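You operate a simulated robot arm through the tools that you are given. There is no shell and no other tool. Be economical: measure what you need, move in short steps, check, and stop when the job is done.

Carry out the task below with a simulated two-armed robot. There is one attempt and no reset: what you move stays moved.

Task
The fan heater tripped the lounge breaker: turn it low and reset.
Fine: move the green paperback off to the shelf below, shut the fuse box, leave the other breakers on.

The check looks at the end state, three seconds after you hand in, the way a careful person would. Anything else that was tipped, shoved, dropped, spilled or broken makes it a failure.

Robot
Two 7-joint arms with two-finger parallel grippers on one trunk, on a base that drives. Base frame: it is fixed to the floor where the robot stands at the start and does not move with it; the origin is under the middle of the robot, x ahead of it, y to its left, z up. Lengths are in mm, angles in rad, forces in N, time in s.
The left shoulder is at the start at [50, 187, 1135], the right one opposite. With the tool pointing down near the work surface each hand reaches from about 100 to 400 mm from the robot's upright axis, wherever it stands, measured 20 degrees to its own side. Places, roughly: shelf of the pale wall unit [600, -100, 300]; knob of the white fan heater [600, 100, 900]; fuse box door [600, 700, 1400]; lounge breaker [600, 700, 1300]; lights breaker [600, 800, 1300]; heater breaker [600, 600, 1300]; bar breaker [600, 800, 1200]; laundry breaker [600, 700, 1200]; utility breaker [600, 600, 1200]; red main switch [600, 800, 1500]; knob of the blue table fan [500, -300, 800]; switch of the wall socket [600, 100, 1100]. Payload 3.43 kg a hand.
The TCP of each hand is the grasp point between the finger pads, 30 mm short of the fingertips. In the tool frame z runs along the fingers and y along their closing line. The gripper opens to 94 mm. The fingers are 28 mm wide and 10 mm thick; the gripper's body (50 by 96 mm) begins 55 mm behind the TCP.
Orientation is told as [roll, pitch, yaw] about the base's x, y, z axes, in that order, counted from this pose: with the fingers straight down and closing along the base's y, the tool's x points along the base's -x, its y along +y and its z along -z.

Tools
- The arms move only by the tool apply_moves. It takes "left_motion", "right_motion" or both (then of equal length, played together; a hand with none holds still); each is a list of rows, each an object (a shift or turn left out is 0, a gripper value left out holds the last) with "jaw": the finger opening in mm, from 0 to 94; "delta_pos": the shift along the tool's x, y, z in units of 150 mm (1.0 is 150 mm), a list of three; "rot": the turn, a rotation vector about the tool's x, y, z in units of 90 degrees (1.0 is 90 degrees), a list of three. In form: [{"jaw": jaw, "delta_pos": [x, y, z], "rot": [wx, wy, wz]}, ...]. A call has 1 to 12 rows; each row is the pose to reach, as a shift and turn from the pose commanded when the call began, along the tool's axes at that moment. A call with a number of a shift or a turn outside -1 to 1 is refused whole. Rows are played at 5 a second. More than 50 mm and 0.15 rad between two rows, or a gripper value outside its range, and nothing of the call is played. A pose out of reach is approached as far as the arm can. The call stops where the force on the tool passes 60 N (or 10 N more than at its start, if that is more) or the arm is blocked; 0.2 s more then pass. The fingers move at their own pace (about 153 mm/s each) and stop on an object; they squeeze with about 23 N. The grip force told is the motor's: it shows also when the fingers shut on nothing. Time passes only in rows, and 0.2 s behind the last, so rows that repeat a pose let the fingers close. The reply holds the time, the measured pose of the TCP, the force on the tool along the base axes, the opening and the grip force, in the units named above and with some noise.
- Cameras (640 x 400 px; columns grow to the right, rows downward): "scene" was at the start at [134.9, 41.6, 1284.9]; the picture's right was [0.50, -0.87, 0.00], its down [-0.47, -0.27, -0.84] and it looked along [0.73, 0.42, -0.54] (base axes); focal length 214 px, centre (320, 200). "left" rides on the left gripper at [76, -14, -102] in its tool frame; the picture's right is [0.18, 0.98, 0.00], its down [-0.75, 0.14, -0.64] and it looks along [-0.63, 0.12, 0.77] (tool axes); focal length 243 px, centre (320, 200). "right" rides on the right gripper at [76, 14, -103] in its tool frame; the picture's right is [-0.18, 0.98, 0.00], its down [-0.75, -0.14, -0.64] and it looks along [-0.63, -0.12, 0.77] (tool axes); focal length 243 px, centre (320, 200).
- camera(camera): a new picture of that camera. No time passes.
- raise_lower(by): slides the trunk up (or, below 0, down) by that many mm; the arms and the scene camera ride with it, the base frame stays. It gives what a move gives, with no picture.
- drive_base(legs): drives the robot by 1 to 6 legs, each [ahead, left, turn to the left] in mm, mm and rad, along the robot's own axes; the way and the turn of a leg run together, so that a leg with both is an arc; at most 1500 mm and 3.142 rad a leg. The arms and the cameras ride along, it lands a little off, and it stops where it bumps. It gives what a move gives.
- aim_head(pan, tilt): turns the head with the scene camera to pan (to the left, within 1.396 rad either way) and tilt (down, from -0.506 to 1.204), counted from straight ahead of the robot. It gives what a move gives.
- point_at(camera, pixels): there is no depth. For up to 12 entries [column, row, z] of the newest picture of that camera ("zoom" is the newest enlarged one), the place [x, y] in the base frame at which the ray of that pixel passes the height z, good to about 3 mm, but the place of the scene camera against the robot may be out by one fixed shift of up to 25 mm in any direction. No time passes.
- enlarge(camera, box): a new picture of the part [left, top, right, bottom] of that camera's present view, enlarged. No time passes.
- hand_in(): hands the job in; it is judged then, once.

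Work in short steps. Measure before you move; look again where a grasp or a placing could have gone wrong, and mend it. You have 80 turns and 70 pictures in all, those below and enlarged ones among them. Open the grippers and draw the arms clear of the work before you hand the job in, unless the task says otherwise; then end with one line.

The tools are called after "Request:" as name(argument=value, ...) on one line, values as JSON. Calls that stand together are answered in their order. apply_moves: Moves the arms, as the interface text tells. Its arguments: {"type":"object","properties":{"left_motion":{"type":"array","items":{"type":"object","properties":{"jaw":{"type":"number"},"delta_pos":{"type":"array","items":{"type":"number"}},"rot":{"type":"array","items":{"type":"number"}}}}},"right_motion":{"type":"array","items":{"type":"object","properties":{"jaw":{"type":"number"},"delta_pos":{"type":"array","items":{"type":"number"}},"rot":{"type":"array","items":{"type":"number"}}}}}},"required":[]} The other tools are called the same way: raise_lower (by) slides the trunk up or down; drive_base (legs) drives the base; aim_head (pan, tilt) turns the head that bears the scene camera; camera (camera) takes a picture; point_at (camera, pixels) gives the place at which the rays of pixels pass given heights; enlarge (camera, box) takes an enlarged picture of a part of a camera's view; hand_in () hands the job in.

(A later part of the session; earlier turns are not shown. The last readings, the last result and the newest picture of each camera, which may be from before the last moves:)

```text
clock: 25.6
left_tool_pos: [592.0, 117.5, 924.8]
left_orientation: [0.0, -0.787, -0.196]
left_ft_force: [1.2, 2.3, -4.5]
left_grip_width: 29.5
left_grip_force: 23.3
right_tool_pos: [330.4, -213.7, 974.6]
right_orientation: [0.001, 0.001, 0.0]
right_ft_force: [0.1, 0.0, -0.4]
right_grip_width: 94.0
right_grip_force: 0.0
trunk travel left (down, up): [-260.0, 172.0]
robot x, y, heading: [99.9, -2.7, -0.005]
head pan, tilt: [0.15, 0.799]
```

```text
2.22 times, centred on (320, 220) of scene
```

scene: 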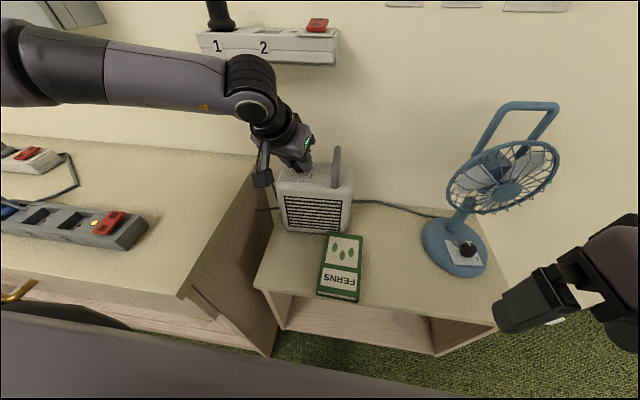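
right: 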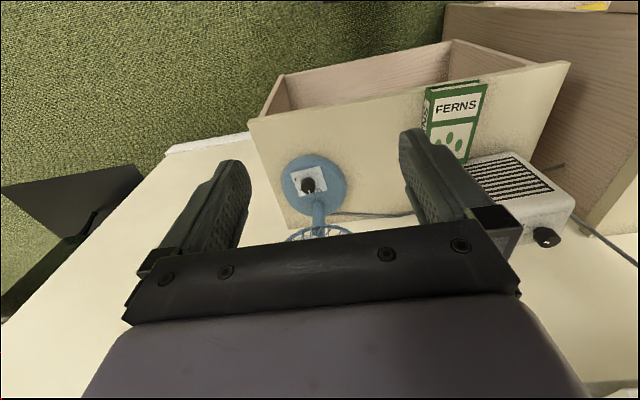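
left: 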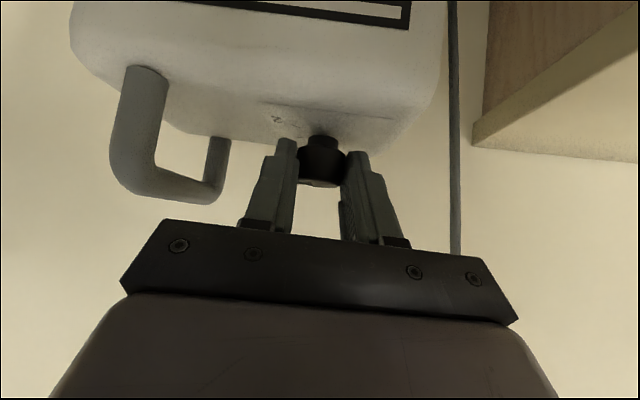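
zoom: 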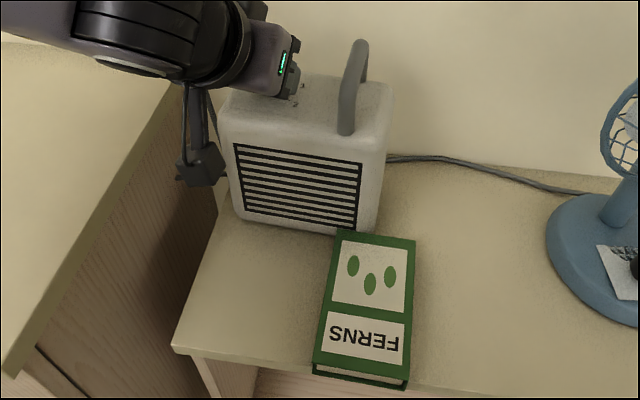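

The heater is back near its place, a bit twisted. I lower 1 mm, release, back off and look.

Request:
apply_moves(left_motion=[{"delta_pos": [0.006, 0, 0.006]}, {"delta_pos": [0.006, 0, 0.006], "jaw": 40}, {"delta_pos": [0.006, 0, 0.006], "jaw": 64}, {"delta_pos": [0, 0, -0.25]}, {"delta_pos": [0, 0, -0.5]}, {"delta_pos": [-0.2, 0, -0.6]}, {"delta_pos": [-0.4, 0, -0.7]}])

Request:
camera(camera="left")

Request:
enlarge(camera="scene", box=[260, 140, 380, 250])

```text
clock: 27.1
left_tool_pos: [559.5, 125.0, 1040.3]
left_orientation: [0.0, -0.785, -0.194]
left_ft_force: [-0.2, 0.5, 0.0]
left_grip_width: 63.7
left_grip_force: 0.1
right_tool_pos: [329.2, -214.0, 974.9]
right_orientation: [0.002, 0.001, 0.0]
right_ft_force: [0.8, -0.3, -0.1]
right_grip_width: 94.1
right_grip_force: 0.0
trunk travel left (down, up): [-260.0, 172.0]
robot x, y, heading: [98.7, 2.6, -0.005]
head pan, tilt: [0.15, 0.799]
```

```text
36 pictures are left
```

left: 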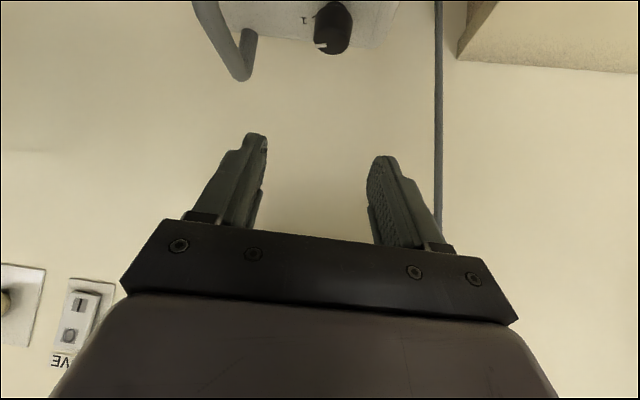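

```text
3.64 times, centred on (320, 195) of scene
```

zoom: 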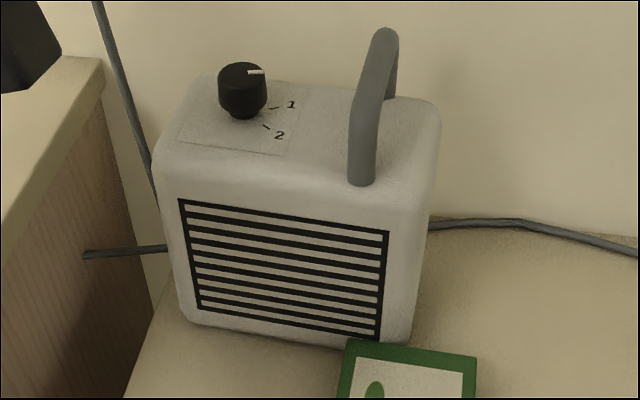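

The pointer is now close to 1. I zoom in tightly to judge the rest.

Request:
enlarge(camera="scene", box=[285, 150, 325, 180])

Request:
enlarge(camera="left", box=[290, 0, 370, 60])

```text
13.33 times, centred on (305, 165) of scene
```

zoom: 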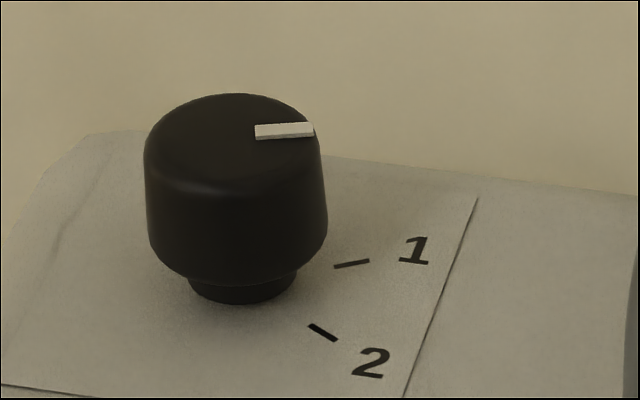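

```text
6.67 times, centred on (330, 30) of left
```

zoom: 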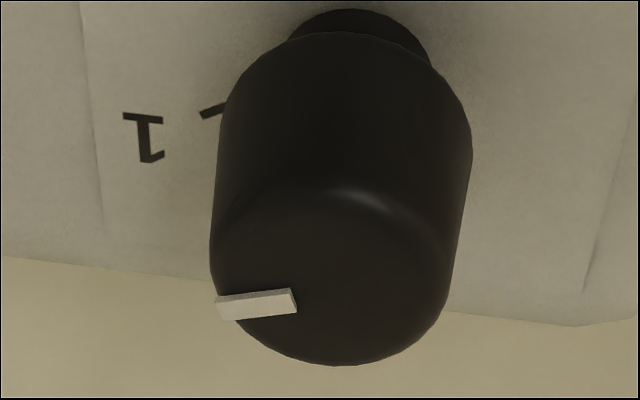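

The pointer is about 10° short of tick 1. I re-pose to yaw −50°, well inside reach, for a last small turn.

Request:
apply_moves(left_motion=[{"rot": [0.061, 0, 0.061]}, {"rot": [0.1226, 0, 0.1226]}, {"rot": [0.1838, 0, 0.1838]}, {"rot": [0.2451, 0, 0.2451]}, {"rot": [0.3064, 0, 0.3064]}, {"rot": [0.3064, 0, 0.3064]}])

Request:
apply_moves(left_motion=[{"delta_pos": [0.15, 0.07, 0.085]}, {"delta_pos": [0.3, 0.14, 0.17]}, {"delta_pos": [0.44, 0.208, 0.256]}, {"delta_pos": [0.44, 0.208, 0.256]}])

Request:
camera(camera="left")

```text
clock: 28.6
left_tool_pos: [559.8, 124.8, 1040.7]
left_orientation: [0.0, -0.784, -0.875]
left_ft_force: [0.4, -0.3, -0.2]
left_grip_width: 64.0
left_grip_force: 0.0
right_tool_pos: [328.9, -214.2, 974.1]
right_orientation: [0.003, 0.001, 0.0]
right_ft_force: [0.3, 0.6, 0.3]
right_grip_width: 94.1
right_grip_force: 0.2
trunk travel left (down, up): [-260.0, 172.0]
robot x, y, heading: [100.5, -0.5, 0.0]
head pan, tilt: [0.15, 0.799]
```

```text
clock: 29.6
left_tool_pos: [571.1, 158.2, 968.5]
left_orientation: [0.0, -0.785, -0.876]
left_ft_force: [0.0, 0.4, 0.0]
left_grip_width: 63.9
left_grip_force: 0.0
right_tool_pos: [328.6, -214.7, 974.2]
right_orientation: [0.002, 0.003, 0.001]
right_ft_force: [0.0, -0.3, -0.5]
right_grip_width: 94.2
right_grip_force: 0.1
trunk travel left (down, up): [-260.0, 172.0]
robot x, y, heading: [101.4, 0.2, 0.002]
head pan, tilt: [0.15, 0.799]
```

```text
32 pictures are left
```

left: 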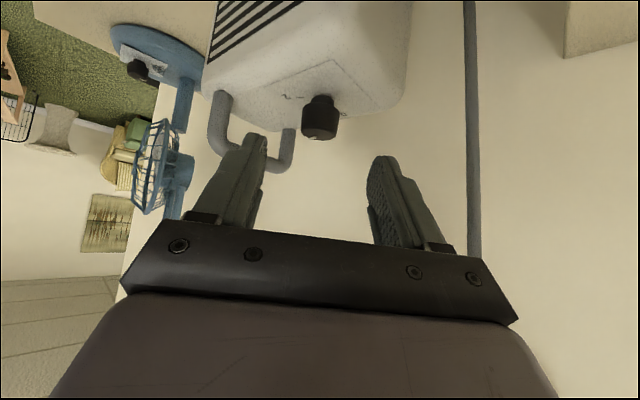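

Knob at (320,118), slightly above the ideal row 124; I shift 3 mm along tool x, advance and close.

Request:
apply_moves(left_motion=[{"delta_pos": [0.02, 0, 0.15]}, {"delta_pos": [0.02, 0, 0.3]}, {"delta_pos": [0.02, 0, 0.41]}, {"delta_pos": [0.02, 0, 0.41], "jaw": 40}, {"delta_pos": [0.02, 0, 0.41], "jaw": 15}, {"delta_pos": [0.02, 0, 0.41], "jaw": 15}])

Request:
apply_moves(left_motion=[{"delta_pos": [-0.0006, -0.0123, 0.0006], "rot": [-0.0471, 0, -0.0471]}, {"delta_pos": [-0.0018, -0.0245, 0.0018], "rot": [-0.0943, 0, -0.0943]}])

Request:
enlarge(camera="left", box=[240, 100, 400, 200])

```text
clock: 30.9
left_tool_pos: [599.2, 126.1, 922.3]
left_orientation: [0.001, -0.784, -0.874]
left_ft_force: [-2.1, -1.3, -0.2]
left_grip_width: 29.3
left_grip_force: 22.8
right_tool_pos: [329.9, -214.0, 974.1]
right_orientation: [0.001, 0.001, -0.001]
right_ft_force: [-0.8, 0.2, 0.7]
right_grip_width: 94.1
right_grip_force: 0.0
trunk travel left (down, up): [-260.0, 172.0]
robot x, y, heading: [97.2, -0.7, -0.0]
head pan, tilt: [0.15, 0.799]
```

```text
clock: 31.6
left_tool_pos: [595.0, 125.0, 921.7]
left_orientation: [0.003, -0.786, -0.667]
left_ft_force: [1.2, 0.9, 0.0]
left_grip_width: 29.3
left_grip_force: 23.1
right_tool_pos: [330.6, -214.7, 974.1]
right_orientation: [0.0, 0.003, -0.001]
right_ft_force: [-0.2, -1.1, 0.3]
right_grip_width: 94.1
right_grip_force: 0.0
trunk travel left (down, up): [-260.0, 172.0]
robot x, y, heading: [102.6, 1.5, 0.003]
head pan, tilt: [0.15, 0.799]
```

```text
4.00 times, centred on (320, 150) of left
```

zoom: 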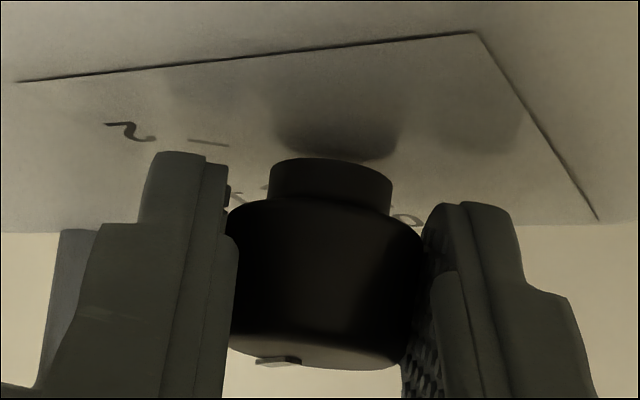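

The small turn worked. While still holding the knob I slide the heater 12 mm right, back toward its original place, then release and back off.

Request:
apply_moves(left_motion=[{"delta_pos": [-0.013, -0.02, 0.013]}, {"delta_pos": [-0.026, -0.04, 0.026]}, {"delta_pos": [-0.039, -0.059, 0.039]}, {"delta_pos": [-0.039, -0.059, 0.039]}])

Request:
apply_moves(left_motion=[{"jaw": 40}, {"jaw": 64}, {"delta_pos": [0, 0, -0.25]}, {"delta_pos": [0, 0, -0.5]}, {"delta_pos": [-0.15, 0.2, -0.75]}, {"delta_pos": [-0.15, 0.45, -0.85]}, {"delta_pos": [-0.15, 0.7, -0.85]}])

Request:
enlarge(camera="scene", box=[240, 130, 400, 310])

Request:
enlarge(camera="scene", box=[285, 150, 325, 180])

```text
clock: 32.5
left_tool_pos: [598.3, 112.4, 921.9]
left_orientation: [-0.001, -0.787, -0.662]
left_ft_force: [-0.3, 2.7, 1.1]
left_grip_width: 29.3
left_grip_force: 22.6
right_tool_pos: [329.2, -214.3, 973.3]
right_orientation: [0.001, 0.003, 0.001]
right_ft_force: [0.3, 0.2, 0.1]
right_grip_width: 94.1
right_grip_force: 0.1
trunk travel left (down, up): [-260.0, 172.0]
robot x, y, heading: [98.7, 2.1, 0.003]
head pan, tilt: [0.15, 0.799]
```

```text
refused: row 5 steps farther than a row can; nothing moved
```

```text
2.22 times, centred on (320, 220) of scene
```

zoom: 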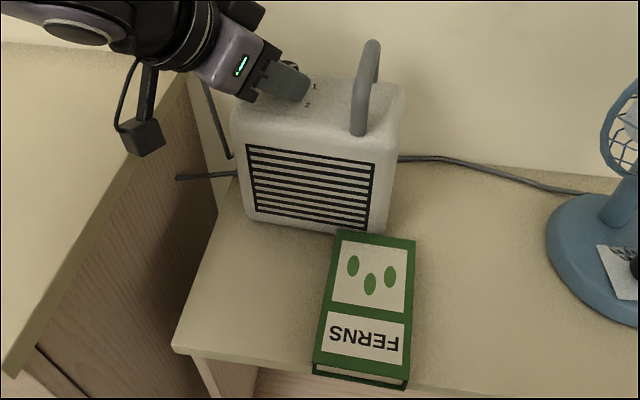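

```text
13.33 times, centred on (305, 165) of scene
```

zoom: 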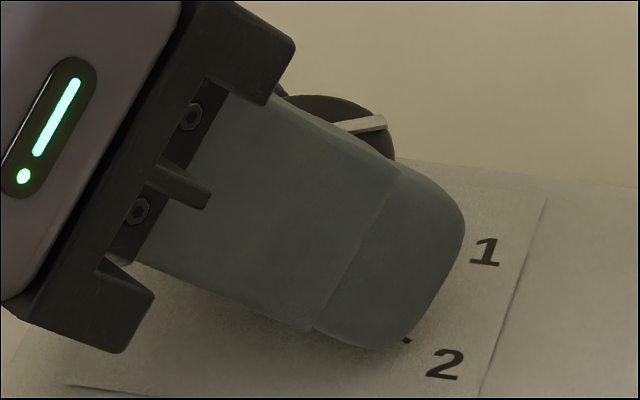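

Pointer edge slope (−0.2) now matches tick 1. I release and back off with smaller steps.

Request:
apply_moves(left_motion=[{"jaw": 40}, {"jaw": 64}, {"delta_pos": [0, 0, -0.25]}, {"delta_pos": [0, 0, -0.5]}, {"delta_pos": [-0.1, 0.1, -0.65]}, {"delta_pos": [-0.15, 0.25, -0.8]}, {"delta_pos": [-0.15, 0.5, -0.85]}, {"delta_pos": [-0.15, 0.7, -0.85]}])

Request:
enlarge(camera="scene", box=[265, 140, 355, 200])

```text
clock: 34.4
left_tool_pos: [603.8, 241.7, 1027.6]
left_orientation: [-0.001, -0.782, -0.661]
left_ft_force: [-0.6, 0.8, -0.1]
left_grip_width: 64.1
left_grip_force: 0.0
right_tool_pos: [330.0, -215.0, 974.3]
right_orientation: [0.0, 0.003, 0.0]
right_ft_force: [0.1, 0.4, 1.1]
right_grip_width: 94.1
right_grip_force: 0.1
trunk travel left (down, up): [-260.0, 172.0]
robot x, y, heading: [95.4, -1.2, -0.001]
head pan, tilt: [0.15, 0.799]
```

```text
6.67 times, centred on (310, 170) of scene
```

zoom: 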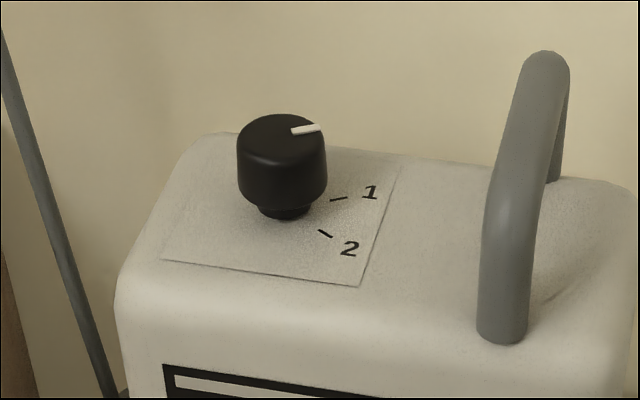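

Knob pointer now lines up with tick 1. Next the paperback: I tuck the left arm back and lean the right hand 45° forward.

Request:
apply_moves(left_motion=[{"delta_pos": [0.07, -0.085, -0.23]}, {"delta_pos": [0.145, -0.17, -0.46]}, {"delta_pos": [0.22, -0.255, -0.693]}, {"delta_pos": [0.22, -0.255, -0.693]}, {"delta_pos": [0.22, -0.255, -0.693]}, {"delta_pos": [0.22, -0.255, -0.693]}, {"delta_pos": [0.22, -0.255, -0.693]}], right_motion=[{"rot": [0, -0.084, 0]}, {"rot": [0, -0.168, 0]}, {"rot": [0, -0.252, 0]}, {"rot": [0, -0.336, 0]}, {"rot": [0, -0.42, 0]}, {"rot": [0, -0.5, 0]}, {"rot": [0, -0.5, 0]}])

Request:
apply_moves(left_motion=[{"delta_pos": [0.07, -0.085, -0.23]}, {"delta_pos": [0.145, -0.17, -0.46]}, {"delta_pos": [0.22, -0.255, -0.693]}, {"delta_pos": [0.22, -0.255, -0.693]}, {"delta_pos": [0.22, -0.255, -0.693]}], right_motion=[{"delta_pos": [0.08, 0.28, -0.08]}, {"delta_pos": [0.16, 0.56, -0.16]}, {"delta_pos": [0.2, 0.84, -0.2]}, {"delta_pos": [0.24, 1, -0.24]}, {"delta_pos": [0.24, 1, -0.24]}])

```text
clock: 35.2
left_tool_pos: [504.1, 267.8, 1076.2]
left_orientation: [0.002, -0.787, -0.665]
left_ft_force: [0.9, -0.8, -0.6]
left_grip_width: 63.9
left_grip_force: 0.0
right_tool_pos: [376.0, -200.7, 1016.9]
right_orientation: [-0.022, -0.395, 0.034]
right_ft_force: [0.7, -7.2, 1.4]
right_grip_width: 94.1
right_grip_force: 0.0
right hand out of reach, approached as far as the arm can: row 1, 2, 3, 4
trunk travel left (down, up): [-260.0, 172.0]
robot x, y, heading: [98.4, 1.2, 0.001]
head pan, tilt: [0.15, 0.799]
stopped in row 4 (right hand): the force on the tool passed its limit (the readings are from after the stop); the commanded pose is now the measured one
```

```text
clock: 35.5
left_tool_pos: [499.0, 271.5, 1077.4]
left_orientation: [0.0, -0.785, -0.663]
left_ft_force: [-0.2, -0.4, -0.8]
left_grip_width: 63.8
left_grip_force: 0.0
right_tool_pos: [375.7, -200.1, 1019.0]
right_orientation: [-0.059, -0.397, 0.059]
right_ft_force: [-0.1, -8.2, 3.1]
right_grip_width: 93.7
right_grip_force: 0.0
trunk travel left (down, up): [-260.0, 172.0]
robot x, y, heading: [98.1, -2.1, 0.004]
head pan, tilt: [0.15, 0.799]
stopped in row 1 (right hand): the force on the tool passed its limit (the readings are from after the stop); the commanded pose is now the measured one
```

The right hand ran out of reach while tilting and is touching something at (376,−200,1017), perhaps the fan. I look.

Request:
camera(camera="scene")

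Request:
camera(camera="right")

```text
27 pictures are left
```

scene: 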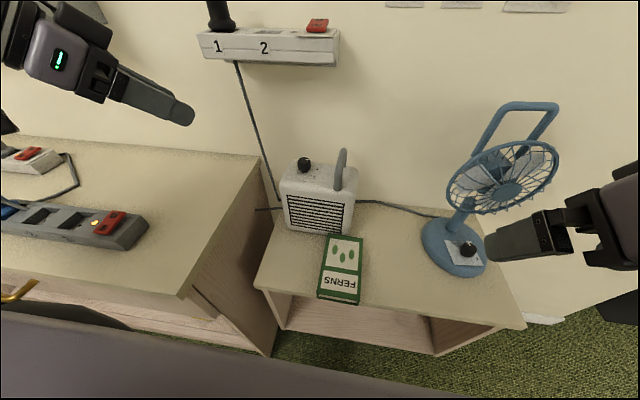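

```text
26 pictures are left
```

right: 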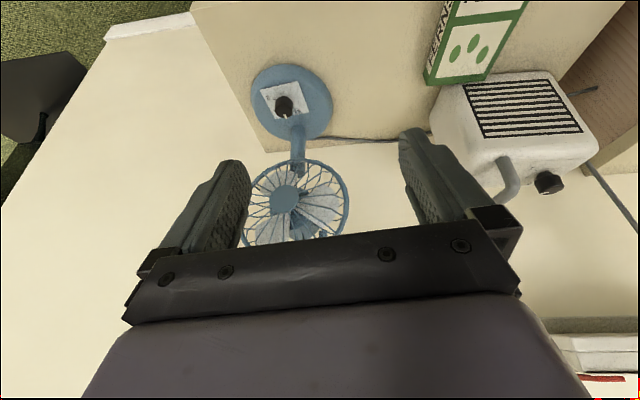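

The fan has not moved; the arm most likely pressed on its own limits. I undo the tilt partly and move the hand inward in small steps.

Request:
apply_moves(right_motion=[{"delta_pos": [0, 0.05, 0], "rot": [0, 0.07, 0]}, {"delta_pos": [0, 0.15, 0], "rot": [0, 0.14, 0]}, {"delta_pos": [0, 0.3, 0], "rot": [0, 0.2, 0]}, {"delta_pos": [0, 0.5, 0], "rot": [0, 0.25, 0]}, {"delta_pos": [0, 0.75, 0], "rot": [0, 0.25, 0]}, {"delta_pos": [0, 1, 0], "rot": [0, 0.25, 0]}])

```text
clock: 35.9
left_tool_pos: [499.3, 270.7, 1077.9]
left_orientation: [-0.004, -0.786, -0.663]
left_ft_force: [0.2, 0.4, -0.3]
left_grip_width: 64.0
left_grip_force: 0.1
right_tool_pos: [372.6, -201.1, 1016.9]
right_orientation: [-0.09, -0.329, 0.092]
right_ft_force: [0.4, -0.4, -0.1]
right_grip_width: 93.9
right_grip_force: 0.1
trunk travel left (down, up): [-260.0, 172.0]
robot x, y, heading: [101.3, 1.1, 0.001]
head pan, tilt: [0.15, 0.799]
stopped in row 1 (right hand): the force on the tool passed its limit (the readings are from after the stop); the commanded pose is now the measured one
```

Force is now zero, so it is unloading. I repeat in gentler steps.

Request:
apply_moves(right_motion=[{"delta_pos": [0, 0, 0]}, {"delta_pos": [0.03, 0.05, 0]}, {"delta_pos": [0.06, 0.15, 0], "rot": [0, 0.04, 0]}, {"delta_pos": [0.1, 0.3, 0], "rot": [0, 0.08, 0]}, {"delta_pos": [0.1, 0.45, 0], "rot": [0, 0.12, 0]}, {"delta_pos": [0.1, 0.6, 0], "rot": [0, 0.16, 0]}, {"delta_pos": [0.1, 0.8, 0], "rot": [0, 0.2, 0]}, {"delta_pos": [0.1, 1, 0], "rot": [0, 0.2, 0]}])

```text
clock: 36.4
left_tool_pos: [499.5, 269.6, 1078.8]
left_orientation: [-0.002, -0.785, -0.663]
left_ft_force: [-0.1, 0.4, 0.8]
left_grip_width: 64.1
left_grip_force: 0.1
right_tool_pos: [371.7, -200.9, 1015.0]
right_orientation: [-0.106, -0.324, 0.107]
right_ft_force: [1.0, -4.6, 0.6]
right_grip_width: 94.0
right_grip_force: 0.0
trunk travel left (down, up): [-260.0, 172.0]
robot x, y, heading: [99.4, 0.7, 0.002]
head pan, tilt: [0.15, 0.799]
stopped in row 2 (right hand): the force on the tool passed its limit (the readings are from after the stop); the commanded pose is now the measured one
```

Something resists motion toward +y. I turn the head to see the right arm itself.

Request:
aim_head(pan=-0.8, tilt=0.7)

Request:
camera(camera="scene")

```text
clock: 37.6
left_tool_pos: [499.0, 271.7, 1078.7]
left_orientation: [0.001, -0.784, -0.663]
left_ft_force: [-0.2, 0.3, 0.3]
left_grip_width: 64.0
left_grip_force: 0.1
right_tool_pos: [372.3, -199.2, 1015.9]
right_orientation: [-0.106, -0.324, 0.104]
right_ft_force: [0.4, -9.6, 0.6]
right_grip_width: 94.2
right_grip_force: 0.0
trunk travel left (down, up): [-260.0, 172.0]
robot x, y, heading: [98.4, 2.0, 0.001]
head pan, tilt: [-0.799, 0.7]
```

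```text
25 pictures are left
```

scene: 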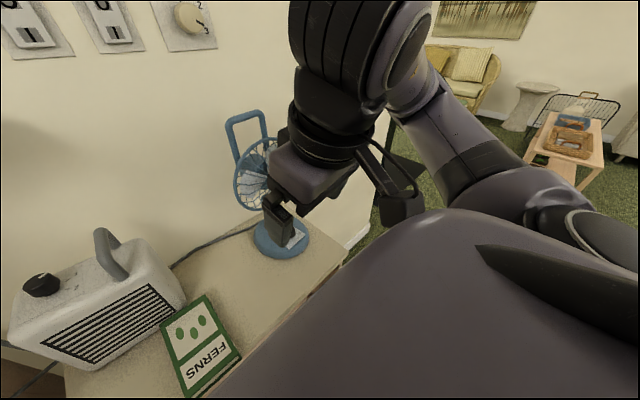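

The hand's camera box (400,205) is pressing on the robot's own torso. I move the hand up and slightly ahead to free it.

Request:
apply_moves(right_motion=[{"delta_pos": [-0.05, 0, -0.05]}, {"delta_pos": [-0.12, 0, -0.15]}, {"delta_pos": [-0.2, 0, -0.25]}, {"delta_pos": [-0.25, 0, -0.35]}, {"delta_pos": [-0.25, 0, -0.35]}])

```text
clock: 38.8
left_tool_pos: [499.7, 270.5, 1077.5]
left_orientation: [-0.002, -0.786, -0.662]
left_ft_force: [-0.1, -0.4, 0.5]
left_grip_width: 64.2
left_grip_force: 0.1
right_tool_pos: [390.3, -192.0, 1077.9]
right_orientation: [-0.105, -0.326, 0.104]
right_ft_force: [0.8, -0.6, -0.4]
right_grip_width: 94.2
right_grip_force: 0.0
trunk travel left (down, up): [-260.0, 172.0]
robot x, y, heading: [101.9, 0.1, 0.001]
head pan, tilt: [-0.799, 0.7]
```

Free again. I move the hand left above the book, forward of the torso.

Request:
apply_moves(right_motion=[{"delta_pos": [-0.15, 0.15, 0]}, {"delta_pos": [-0.3, 0.4, 0]}, {"delta_pos": [-0.35, 0.65, 0]}, {"delta_pos": [-0.35, 0.85, 0]}, {"delta_pos": [-0.35, 1.0, 0]}, {"delta_pos": [-0.35, 1.0, 0]}], left_motion=[{"delta_pos": [0.05, -0.05, -0.15]}, {"delta_pos": [0.1, -0.1, -0.3]}, {"delta_pos": [0.15, -0.15, -0.45]}, {"delta_pos": [0.15, -0.2, -0.55]}, {"delta_pos": [0.15, -0.2, -0.55]}, {"delta_pos": [0.15, -0.2, -0.55]}])

```text
clock: 40.2
left_tool_pos: [421.8, 291.9, 1120.8]
left_orientation: [0.001, -0.784, -0.663]
left_ft_force: [-0.4, -1.2, 0.8]
left_grip_width: 64.0
left_grip_force: 0.0
right_tool_pos: [429.8, -39.2, 1081.5]
right_orientation: [-0.103, -0.324, 0.099]
right_ft_force: [-0.2, 0.5, -0.7]
right_grip_width: 93.8
right_grip_force: 0.0
trunk travel left (down, up): [-260.0, 172.0]
robot x, y, heading: [101.7, 0.9, 0.0]
head pan, tilt: [-0.799, 0.7]
```

The hand is over the book's front end. I drive back 70 mm to keep the hand camera clear of the torso, then tilt the right hand to a true 45° lean.

Request:
drive_base(legs=[[-70, 0, 0]])

Request:
apply_moves(right_motion=[{"delta_pos": [-0.1, 0, 0], "rot": [-0.0075, -0.0725, 0.0175]}, {"delta_pos": [-0.1, 0, 0], "rot": [-0.015, -0.145, 0.035]}, {"delta_pos": [-0.1, 0, 0], "rot": [-0.023, -0.2175, 0.052]}, {"delta_pos": [-0.1, 0, 0], "rot": [-0.0305, -0.29, 0.0697]}, {"delta_pos": [-0.1, 0, 0], "rot": [-0.0305, -0.29, 0.0697]}])

Request:
camera(camera="right")

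```text
clock: 41.3
left_tool_pos: [351.9, 291.6, 1121.1]
left_orientation: [0.0, -0.786, -0.664]
left_ft_force: [-0.4, 0.1, 0.3]
left_grip_width: 63.9
left_grip_force: 0.1
right_tool_pos: [359.6, -39.2, 1081.7]
right_orientation: [-0.104, -0.324, 0.1]
right_ft_force: [0.2, -0.3, -0.7]
right_grip_width: 93.8
right_grip_force: 0.0
trunk travel left (down, up): [-260.0, 172.0]
robot x, y, heading: [29.3, -0.9, -0.002]
head pan, tilt: [-0.799, 0.7]
```

```text
clock: 42.5
left_tool_pos: [351.7, 291.9, 1119.8]
left_orientation: [0.0, -0.785, -0.665]
left_ft_force: [-0.4, 0.2, 0.5]
left_grip_width: 64.3
left_grip_force: 0.1
right_tool_pos: [374.7, -38.8, 1086.3]
right_orientation: [0.002, -0.783, -0.008]
right_ft_force: [-0.5, 0.1, 0.5]
right_grip_width: 93.8
right_grip_force: 0.0
trunk travel left (down, up): [-260.0, 172.0]
robot x, y, heading: [28.9, 1.0, -0.004]
head pan, tilt: [-0.799, 0.7]
```

```text
24 pictures are left
```

right: 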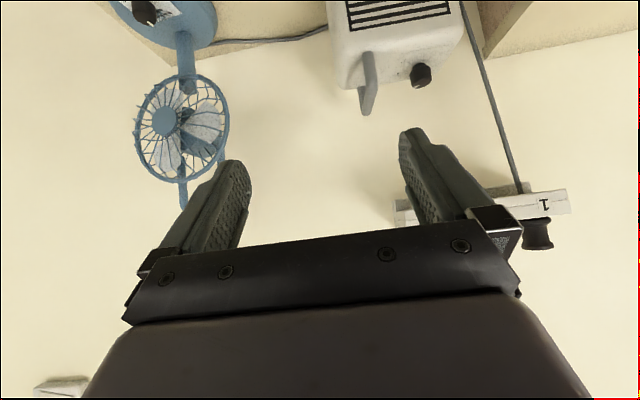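

From here the book is below the hand camera's view. I lower the trunk 230 mm, which keeps both hands above the furniture, and look again.

Request:
raise_lower(by=-230)

Request:
aim_head(pan=-0.05, tilt=0.6)

Request:
camera(camera="right")

Request:
camera(camera="scene")

```text
clock: 44.9
left_tool_pos: [352.7, 291.7, 891.8]
left_orientation: [0.0, -0.787, -0.664]
left_ft_force: [1.4, 0.1, 0.2]
left_grip_width: 63.8
left_grip_force: 0.0
right_tool_pos: [375.1, -39.3, 855.3]
right_orientation: [0.0, -0.781, -0.002]
right_ft_force: [-0.2, -0.1, 0.4]
right_grip_width: 93.9
right_grip_force: 0.1
trunk travel left (down, up): [-30.0, 402.0]
robot x, y, heading: [30.2, 2.9, 0.003]
head pan, tilt: [-0.799, 0.7]
```

```text
clock: 46.0
left_tool_pos: [351.5, 291.8, 890.2]
left_orientation: [-0.001, -0.785, -0.665]
left_ft_force: [0.0, 0.1, -0.1]
left_grip_width: 64.1
left_grip_force: 0.0
right_tool_pos: [373.8, -38.4, 856.4]
right_orientation: [-0.001, -0.786, 0.002]
right_ft_force: [0.0, -0.3, 0.1]
right_grip_width: 93.9
right_grip_force: 0.0
trunk travel left (down, up): [-30.0, 402.0]
robot x, y, heading: [29.7, 3.4, -0.004]
head pan, tilt: [-0.051, 0.6]
```

```text
23 pictures are left
```

right: 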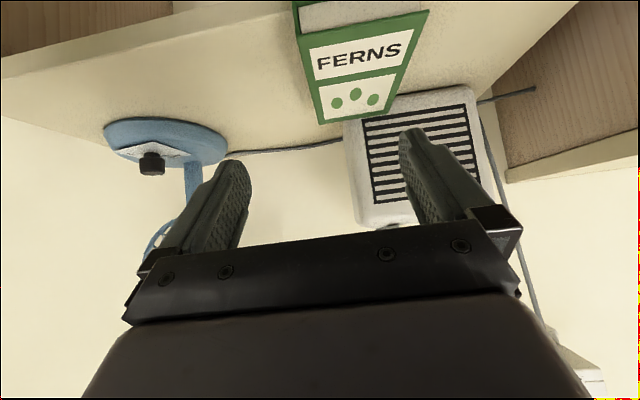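

```text
22 pictures are left
```

scene: 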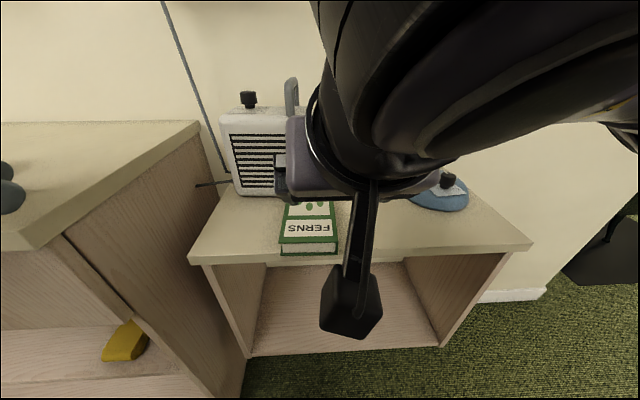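

The book's top near corners are at (300,32) and (429,10), its far corners near (319,125) and (397,100). I measure them, the cabinet edge and the shelf.

Request:
point_at(camera="right", pixels=[[300, 32, 750], [429, 10, 750], [319, 125, 750], [397, 98, 750], [300, 32, 740], [429, 10, 740], [319, 125, 740], [3, 78, 725], [200, 47, 725]])

Request:
point_at(camera="scene", pixels=[[283, 246, 745], [337, 246, 745], [283, 254, 725], [337, 254, 725], [200, 264, 725], [450, 254, 725], [250, 356, 418], [440, 346, 418], [250, 356, 350], [440, 346, 350], [265, 265, 418], [405, 262, 418]])

```text
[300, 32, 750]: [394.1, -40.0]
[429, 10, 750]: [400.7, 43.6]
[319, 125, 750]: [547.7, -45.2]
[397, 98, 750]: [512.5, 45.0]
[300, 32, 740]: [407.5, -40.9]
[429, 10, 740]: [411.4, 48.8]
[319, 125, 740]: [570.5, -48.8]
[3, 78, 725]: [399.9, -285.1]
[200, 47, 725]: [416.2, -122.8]
```

```text
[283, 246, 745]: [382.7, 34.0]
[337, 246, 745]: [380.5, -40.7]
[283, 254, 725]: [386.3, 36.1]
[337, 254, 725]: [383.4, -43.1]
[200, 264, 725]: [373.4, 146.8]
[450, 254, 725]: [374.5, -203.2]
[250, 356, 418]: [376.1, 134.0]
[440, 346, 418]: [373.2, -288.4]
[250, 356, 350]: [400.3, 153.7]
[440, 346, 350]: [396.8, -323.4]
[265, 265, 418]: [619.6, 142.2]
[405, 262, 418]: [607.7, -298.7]
```

The shelf front agrees at z=418. The book's centre is near y≈1, near edge x≈395, top z≈745±8. I bring the right hand closer, to TCP (420,1,800), for a finer look.

Request:
apply_moves(right_motion=[{"delta_pos": [0.015, 0.09, 0.16], "jaw": 94}, {"delta_pos": [0.03, 0.18, 0.32]}, {"delta_pos": [0.047, 0.267, 0.48]}, {"delta_pos": [0.047, 0.267, 0.48]}])

Request:
camera(camera="right")

```text
clock: 47.0
left_tool_pos: [351.2, 292.3, 890.4]
left_orientation: [-0.001, -0.786, -0.663]
left_ft_force: [0.3, 0.2, 0.0]
left_grip_width: 64.0
left_grip_force: 0.1
right_tool_pos: [419.8, 2.4, 798.7]
right_orientation: [-0.003, -0.786, 0.001]
right_ft_force: [-0.4, 0.8, -0.4]
right_grip_width: 93.9
right_grip_force: 0.0
trunk travel left (down, up): [-30.0, 402.0]
robot x, y, heading: [29.1, 0.2, 0.0]
head pan, tilt: [-0.051, 0.6]
```

```text
21 pictures are left
```

right: 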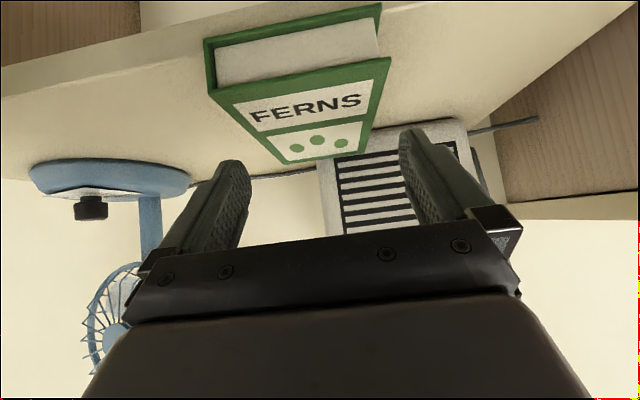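

Triangulating both right views gives the book's top at z≈745, near corners (398,−41) and (405,45), far corner (556,−49): about 87 mm wide, yawed about −3.5°. The 94 mm opening leaves 3 mm a side. I align to it just above the book and check.

Request:
apply_moves(right_motion=[{"delta_pos": [-0.01, -0.009, 0.075], "rot": [0.0137, 0, 0.0137]}, {"delta_pos": [-0.019, -0.017, 0.151], "rot": [0.0275, 0, 0.0275]}, {"delta_pos": [-0.019, -0.017, 0.151], "rot": [0.0275, 0, 0.0275]}])

Request:
camera(camera="right")

```text
clock: 47.8
left_tool_pos: [351.1, 292.8, 889.2]
left_orientation: [-0.001, -0.786, -0.664]
left_ft_force: [0.4, 0.7, 0.2]
left_grip_width: 64.2
left_grip_force: 0.2
right_tool_pos: [438.2, 1.4, 784.0]
right_orientation: [-0.003, -0.786, -0.06]
right_ft_force: [0.1, 0.0, -1.0]
right_grip_width: 94.1
right_grip_force: 0.1
trunk travel left (down, up): [-30.0, 402.0]
robot x, y, heading: [24.7, -0.8, 0.003]
head pan, tilt: [-0.051, 0.6]
```

```text
20 pictures are left
```

right: 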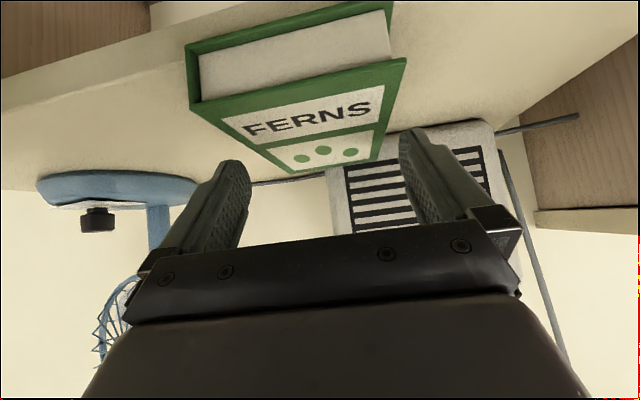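

The book's edges sit at −45 and +41.6 mm in the tool's y, so I shift 1.8 mm right and descend straight to TCP z≈758 in small rows.

Request:
apply_moves(right_motion=[{"delta_pos": [0, -0.012, 0]}, {"delta_pos": [0.03, -0.012, 0.03]}, {"delta_pos": [0.06, -0.012, 0.06]}, {"delta_pos": [0.09, -0.012, 0.09]}, {"delta_pos": [0.12, -0.012, 0.12]}, {"delta_pos": [0.12, -0.012, 0.12]}])

Request:
camera(camera="right")

```text
clock: 49.2
left_tool_pos: [352.4, 291.4, 890.4]
left_orientation: [0.0, -0.785, -0.662]
left_ft_force: [-0.5, 0.2, -0.5]
left_grip_width: 63.8
left_grip_force: 0.1
right_tool_pos: [438.1, -0.8, 759.3]
right_orientation: [-0.001, -0.785, -0.059]
right_ft_force: [0.1, 0.2, 1.1]
right_grip_width: 94.0
right_grip_force: 0.0
trunk travel left (down, up): [-30.0, 402.0]
robot x, y, heading: [27.9, -0.4, 0.003]
head pan, tilt: [-0.051, 0.6]
```

```text
19 pictures are left
```

right: 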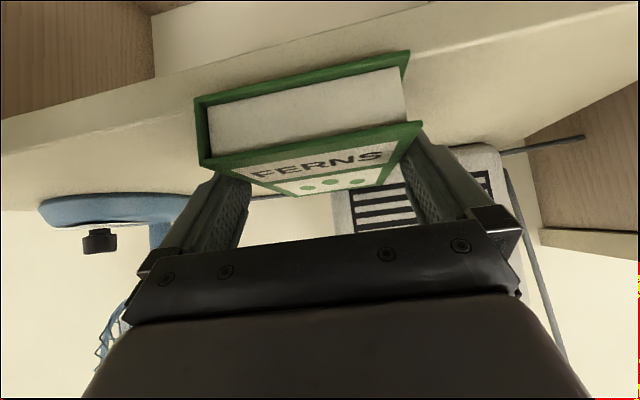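

The fingers straddle the book with no contact force. I close and lift 20 mm.

Request:
apply_moves(right_motion=[{"jaw": 84}, {"jaw": 70}, {"jaw": 70}, {"jaw": 70}])

Request:
apply_moves(right_motion=[{"delta_pos": [-0.03, 0, -0.03]}, {"delta_pos": [-0.06, 0, -0.06]}, {"delta_pos": [-0.1, 0, -0.1]}, {"delta_pos": [-0.1, 0, -0.1]}])

Request:
camera(camera="right")

```text
clock: 50.2
left_tool_pos: [350.0, 291.9, 890.9]
left_orientation: [0.0, -0.785, -0.664]
left_ft_force: [0.4, -0.2, -1.0]
left_grip_width: 64.0
left_grip_force: 0.0
right_tool_pos: [438.1, -0.8, 761.5]
right_orientation: [-0.002, -0.789, -0.061]
right_ft_force: [2.7, -2.3, 14.5]
right_grip_width: 88.0
right_grip_force: 22.8
trunk travel left (down, up): [-30.0, 402.0]
robot x, y, heading: [28.2, 0.5, -0.001]
head pan, tilt: [-0.051, 0.6]
```

```text
clock: 51.2
left_tool_pos: [351.2, 291.8, 891.6]
left_orientation: [0.0, -0.785, -0.665]
left_ft_force: [-0.3, 0.2, -0.6]
left_grip_width: 64.0
left_grip_force: 0.0
right_tool_pos: [437.7, -1.5, 782.0]
right_orientation: [-0.002, -0.785, -0.059]
right_ft_force: [-0.1, -0.6, -1.5]
right_grip_width: 88.0
right_grip_force: 22.6
trunk travel left (down, up): [-30.0, 402.0]
robot x, y, heading: [32.3, -3.2, 0.001]
head pan, tilt: [-0.051, 0.6]
```

```text
18 pictures are left
```

right: 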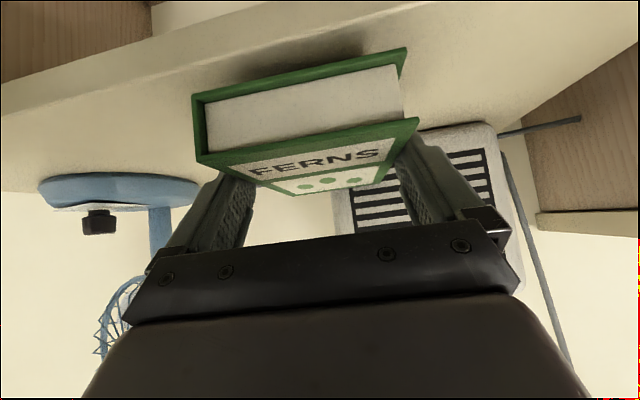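

The book is held at 88 mm and level, clear of the top. I drive back 270 mm so it clears the cabinet front, and lower the trunk the last 30 mm.

Request:
drive_base(legs=[[-270, 0, 0]])

Request:
raise_lower(by=-30)

Request:
apply_moves(right_motion=[{"delta_pos": [-0.05, 0, 0.27]}, {"delta_pos": [0.1, 0, 0.45]}, {"delta_pos": [0.25, 0, 0.6]}, {"delta_pos": [0.4, 0, 0.8]}, {"delta_pos": [0.55, 0, 0.95]}, {"delta_pos": [0.7, 0, 1.0]}])

```text
clock: 53.1
left_tool_pos: [82.4, 293.0, 890.0]
left_orientation: [0.0, -0.785, -0.657]
left_ft_force: [0.5, -0.2, 0.4]
left_grip_width: 63.9
left_grip_force: 0.1
right_tool_pos: [170.9, 0.7, 780.9]
right_orientation: [-0.002, -0.785, -0.053]
right_ft_force: [0.3, -0.1, -1.5]
right_grip_width: 87.6
right_grip_force: 22.9
trunk travel left (down, up): [-30.0, 402.0]
robot x, y, heading: [-238.8, 5.3, 0.007]
head pan, tilt: [-0.051, 0.6]
```

```text
clock: 53.8
left_tool_pos: [82.4, 292.8, 860.4]
left_orientation: [0.001, -0.786, -0.658]
left_ft_force: [-0.1, 0.5, -0.5]
left_grip_width: 64.0
left_grip_force: 0.0
right_tool_pos: [171.1, 0.9, 752.3]
right_orientation: [0.0, -0.786, -0.053]
right_ft_force: [-0.2, -0.2, -1.5]
right_grip_width: 87.9
right_grip_force: 23.2
trunk travel left (down, up): [0.0, 432.0]
robot x, y, heading: [-233.0, -4.2, 0.002]
head pan, tilt: [-0.051, 0.6]
```

```text
clock: 55.2
left_tool_pos: [83.3, 293.5, 861.3]
left_orientation: [0.002, -0.786, -0.659]
left_ft_force: [-1.0, 0.6, 0.1]
left_grip_width: 63.9
left_grip_force: 0.0
right_tool_pos: [202.2, -0.3, 572.4]
right_orientation: [-0.001, -0.786, -0.056]
right_ft_force: [0.9, 0.1, -1.6]
right_grip_width: 87.7
right_grip_force: 23.4
trunk travel left (down, up): [0.0, 432.0]
robot x, y, heading: [-239.6, -2.5, 0.006]
head pan, tilt: [-0.051, 0.6]
```

Going well; TCP is now (202,0,572) relative reach 440. I go down to z≈478, about 23 mm above the placing height.

Request:
apply_moves(right_motion=[{"delta_pos": [0.15, 0, 0.15]}, {"delta_pos": [0.3, 0, 0.3]}, {"delta_pos": [0.445, 0, 0.445]}, {"delta_pos": [0.445, 0, 0.445]}])

Request:
camera(camera="right")

Request:
camera(camera="scene")

```text
clock: 56.2
left_tool_pos: [82.1, 292.1, 861.4]
left_orientation: [0.0, -0.786, -0.657]
left_ft_force: [-0.1, -0.3, -0.8]
left_grip_width: 64.0
left_grip_force: 0.1
right_tool_pos: [202.3, -0.5, 477.3]
right_orientation: [0.0, -0.785, -0.055]
right_ft_force: [-1.0, -0.2, -1.5]
right_grip_width: 87.9
right_grip_force: 22.6
trunk travel left (down, up): [0.0, 432.0]
robot x, y, heading: [-241.2, -4.1, 0.005]
head pan, tilt: [-0.051, 0.6]
```

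```text
17 pictures are left
```

right: 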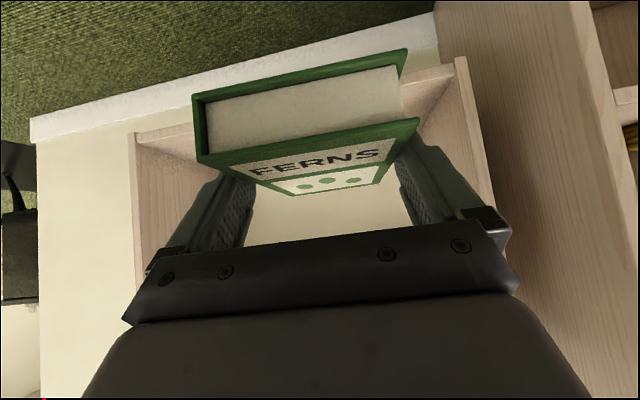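

```text
16 pictures are left
```

scene: 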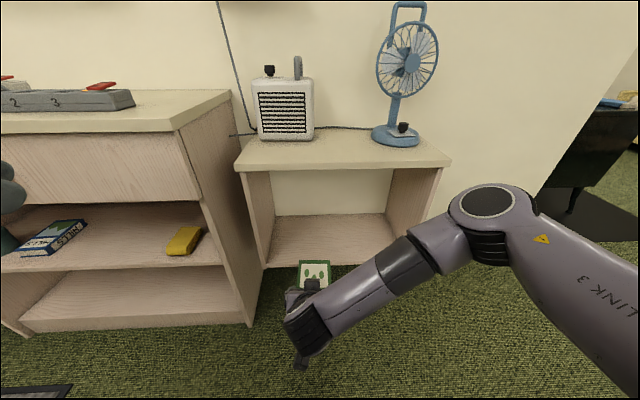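

I need the shelf's true height: I zoom in the right view on its front edge.

Request:
enlarge(camera="right", box=[100, 0, 520, 260])

Request:
enlarge(camera="scene", box=[220, 120, 460, 290])

```text
1.52 times, centred on (310, 130) of right
```

zoom: 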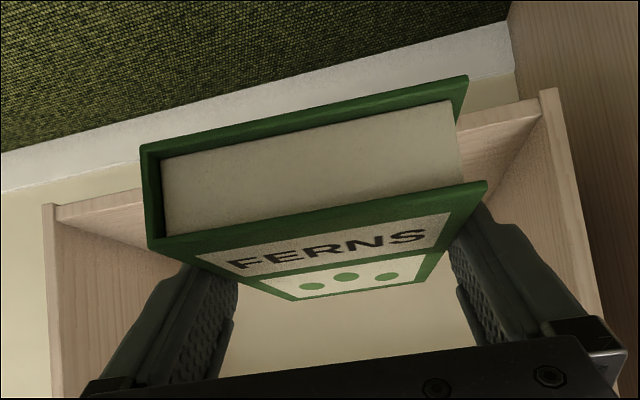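

```text
2.35 times, centred on (340, 205) of scene
```

zoom: 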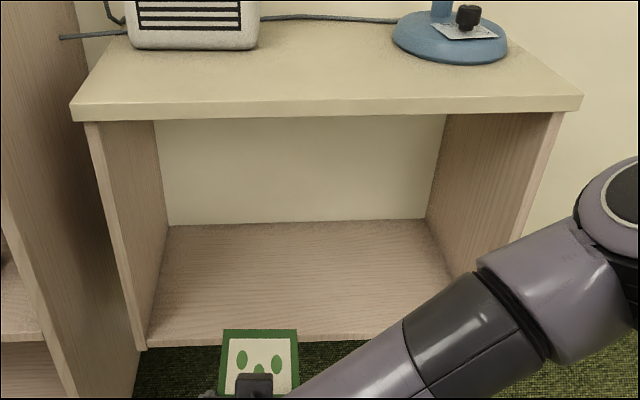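

The right view puts the shelf's front edge near z≈333, not 418. I cross-check with the scene picture using the cabinet's vertical front plane.

Request:
point_at(camera="scene", pixels=[[234.5, 165, 724], [452, 163, 724], [267, 267, 320], [267, 267, 340], [267, 267, 360], [267, 267, 420], [284, 216, 340], [284, 216, 360]])

Request:
point_at(camera="right", pixels=[[138, 138, 330], [138, 138, 350], [138, 143, 340], [452, 71, 330], [452, 71, 350], [452, 78, 340]])

```text
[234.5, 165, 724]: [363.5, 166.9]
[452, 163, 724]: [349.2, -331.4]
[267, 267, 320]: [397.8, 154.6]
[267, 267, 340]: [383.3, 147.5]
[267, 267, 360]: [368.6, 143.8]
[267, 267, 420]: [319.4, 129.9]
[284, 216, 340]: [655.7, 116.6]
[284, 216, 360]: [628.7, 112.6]
```

```text
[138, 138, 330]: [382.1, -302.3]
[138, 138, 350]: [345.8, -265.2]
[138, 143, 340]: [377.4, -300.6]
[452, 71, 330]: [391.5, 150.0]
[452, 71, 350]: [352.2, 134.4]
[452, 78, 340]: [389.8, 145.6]
```

The hand camera is the trustworthy one: shelf top ≈335–340, so TCP ≈375 when placed. I lower the book further to TCP z≈412.

Request:
apply_moves(right_motion=[{"delta_pos": [0.15, 0, 0.15]}, {"delta_pos": [0.3, 0, 0.3]}, {"delta_pos": [0.3, 0, 0.3]}])

Request:
camera(camera="right")

```text
clock: 57.0
left_tool_pos: [83.3, 292.5, 860.4]
left_orientation: [-0.001, -0.786, -0.66]
left_ft_force: [-0.6, -0.8, 0.7]
left_grip_width: 64.1
left_grip_force: 0.0
right_tool_pos: [201.8, -2.2, 414.5]
right_orientation: [-0.002, -0.784, -0.054]
right_ft_force: [0.1, 0.1, -1.8]
right_grip_width: 87.9
right_grip_force: 23.3
trunk travel left (down, up): [0.0, 432.0]
robot x, y, heading: [-238.7, -4.0, 0.006]
head pan, tilt: [-0.051, 0.6]
```

```text
13 pictures are left
```

right: 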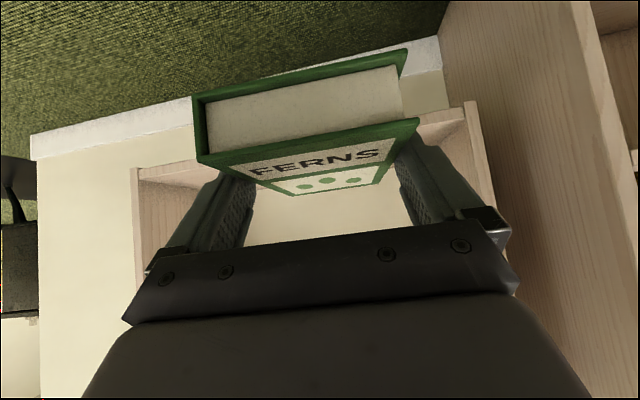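

I compare the shelf corners (138,172) and (465,105) with the earlier view by triangulation.

Request:
point_at(camera="right", pixels=[[135, 169, 300], [135, 169, 320], [135, 169, 330], [135, 169, 340], [467, 103, 300], [467, 103, 320], [467, 103, 330], [467, 103, 340]])

```text
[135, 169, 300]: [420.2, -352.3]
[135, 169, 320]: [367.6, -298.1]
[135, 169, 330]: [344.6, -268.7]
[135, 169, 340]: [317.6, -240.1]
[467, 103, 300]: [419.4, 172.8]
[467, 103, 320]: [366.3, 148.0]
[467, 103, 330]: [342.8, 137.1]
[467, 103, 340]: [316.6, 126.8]
```

Estimates bracket the shelf top at about 320–335; the book's underside is at ≈377, so it clears. I drive ahead 255 mm to bring the book inside.

Request:
drive_base(legs=[[255, 0, -0.006]])

Request:
apply_moves(right_motion=[{"delta_pos": [0.047, 0, 0.047]}, {"delta_pos": [0.094, 0, 0.094]}, {"delta_pos": [0.14, 0, 0.14]}, {"delta_pos": [0.14, 0, 0.14]}])

Request:
camera(camera="scene")

```text
clock: 58.6
left_tool_pos: [279.1, 294.7, 861.3]
left_orientation: [-0.002, -0.768, -0.657]
left_ft_force: [-12.0, -1.3, 2.4]
left_grip_width: 59.6
left_grip_force: 0.1
right_tool_pos: [401.8, -3.3, 412.6]
right_orientation: [-0.004, -0.781, -0.054]
right_ft_force: [0.6, -0.4, -1.4]
right_grip_width: 87.8
right_grip_force: 22.9
trunk travel left (down, up): [0.0, 432.0]
robot x, y, heading: [-39.1, 0.3, 0.005]
head pan, tilt: [-0.051, 0.6]
stopped in leg 1: the force on the tool passed its limit (the readings are from after the stop); the commanded pose is now the measured one
```

```text
clock: 59.3
left_tool_pos: [278.3, 293.9, 860.9]
left_orientation: [0.0, -0.767, -0.656]
left_ft_force: [-9.7, -0.1, 5.5]
left_grip_width: 61.2
left_grip_force: 0.0
right_tool_pos: [402.5, -1.3, 399.8]
right_orientation: [-0.007, -0.786, -0.044]
right_ft_force: [-6.5, -13.1, 29.8]
right_grip_width: 87.9
right_grip_force: 22.6
trunk travel left (down, up): [0.0, 432.0]
robot x, y, heading: [-36.2, -3.0, 0.001]
head pan, tilt: [-0.051, 0.6]
stopped in row 3 (right hand): the force on the tool passed its limit (the readings are from after the stop); the commanded pose is now the measured one
```

```text
12 pictures are left
```

scene: 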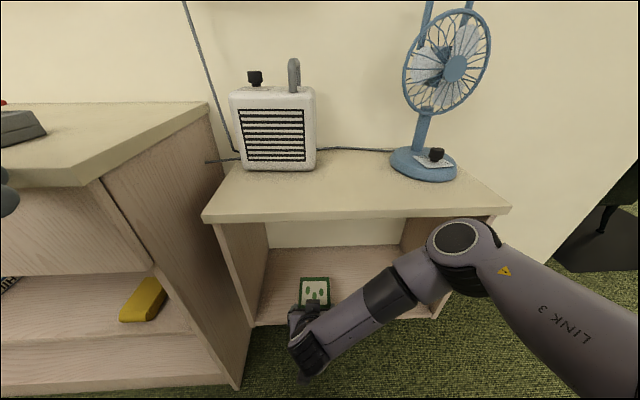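

The left hand bumped the left unit's front (taller than I assumed), and the book touched the shelf early with TCP at z≈400. I lift the book 15 mm and retract the left hand up and back.

Request:
apply_moves(right_motion=[{"delta_pos": [-0.035, 0, -0.035]}, {"delta_pos": [-0.07, 0, -0.07]}, {"delta_pos": [-0.07, 0, -0.07]}, {"delta_pos": [-0.07, 0, -0.07]}], left_motion=[{"delta_pos": [0, 0, -0.25]}, {"delta_pos": [-0.1, 0, -0.5]}, {"delta_pos": [-0.25, 0, -0.7]}, {"delta_pos": [-0.4, 0, -0.8]}])

Request:
drive_base(legs=[[60, 0, 0]])

```text
clock: 60.3
left_tool_pos: [248.9, 319.9, 988.4]
left_orientation: [-0.005, -0.762, -0.651]
left_ft_force: [0.4, -0.8, -0.2]
left_grip_width: 64.2
left_grip_force: 0.0
right_tool_pos: [403.5, -0.5, 411.3]
right_orientation: [-0.008, -0.783, -0.045]
right_ft_force: [0.5, -0.1, -1.6]
right_grip_width: 87.9
right_grip_force: 22.9
trunk travel left (down, up): [0.0, 432.0]
robot x, y, heading: [-37.3, -4.7, 0.003]
head pan, tilt: [-0.051, 0.6]
```

```text
clock: 61.4
left_tool_pos: [310.6, 318.3, 988.8]
left_orientation: [-0.005, -0.766, -0.655]
left_ft_force: [-0.1, 0.5, 0.1]
left_grip_width: 63.8
left_grip_force: 0.0
right_tool_pos: [461.2, -3.6, 411.1]
right_orientation: [-0.01, -0.778, -0.047]
right_ft_force: [-0.7, 0.3, -1.4]
right_grip_width: 87.9
right_grip_force: 22.8
trunk travel left (down, up): [0.0, 432.0]
robot x, y, heading: [22.3, -1.1, -0.002]
head pan, tilt: [-0.051, 0.6]
stopped in leg 1: the robot was blocked; the commanded pose is now the measured one
```

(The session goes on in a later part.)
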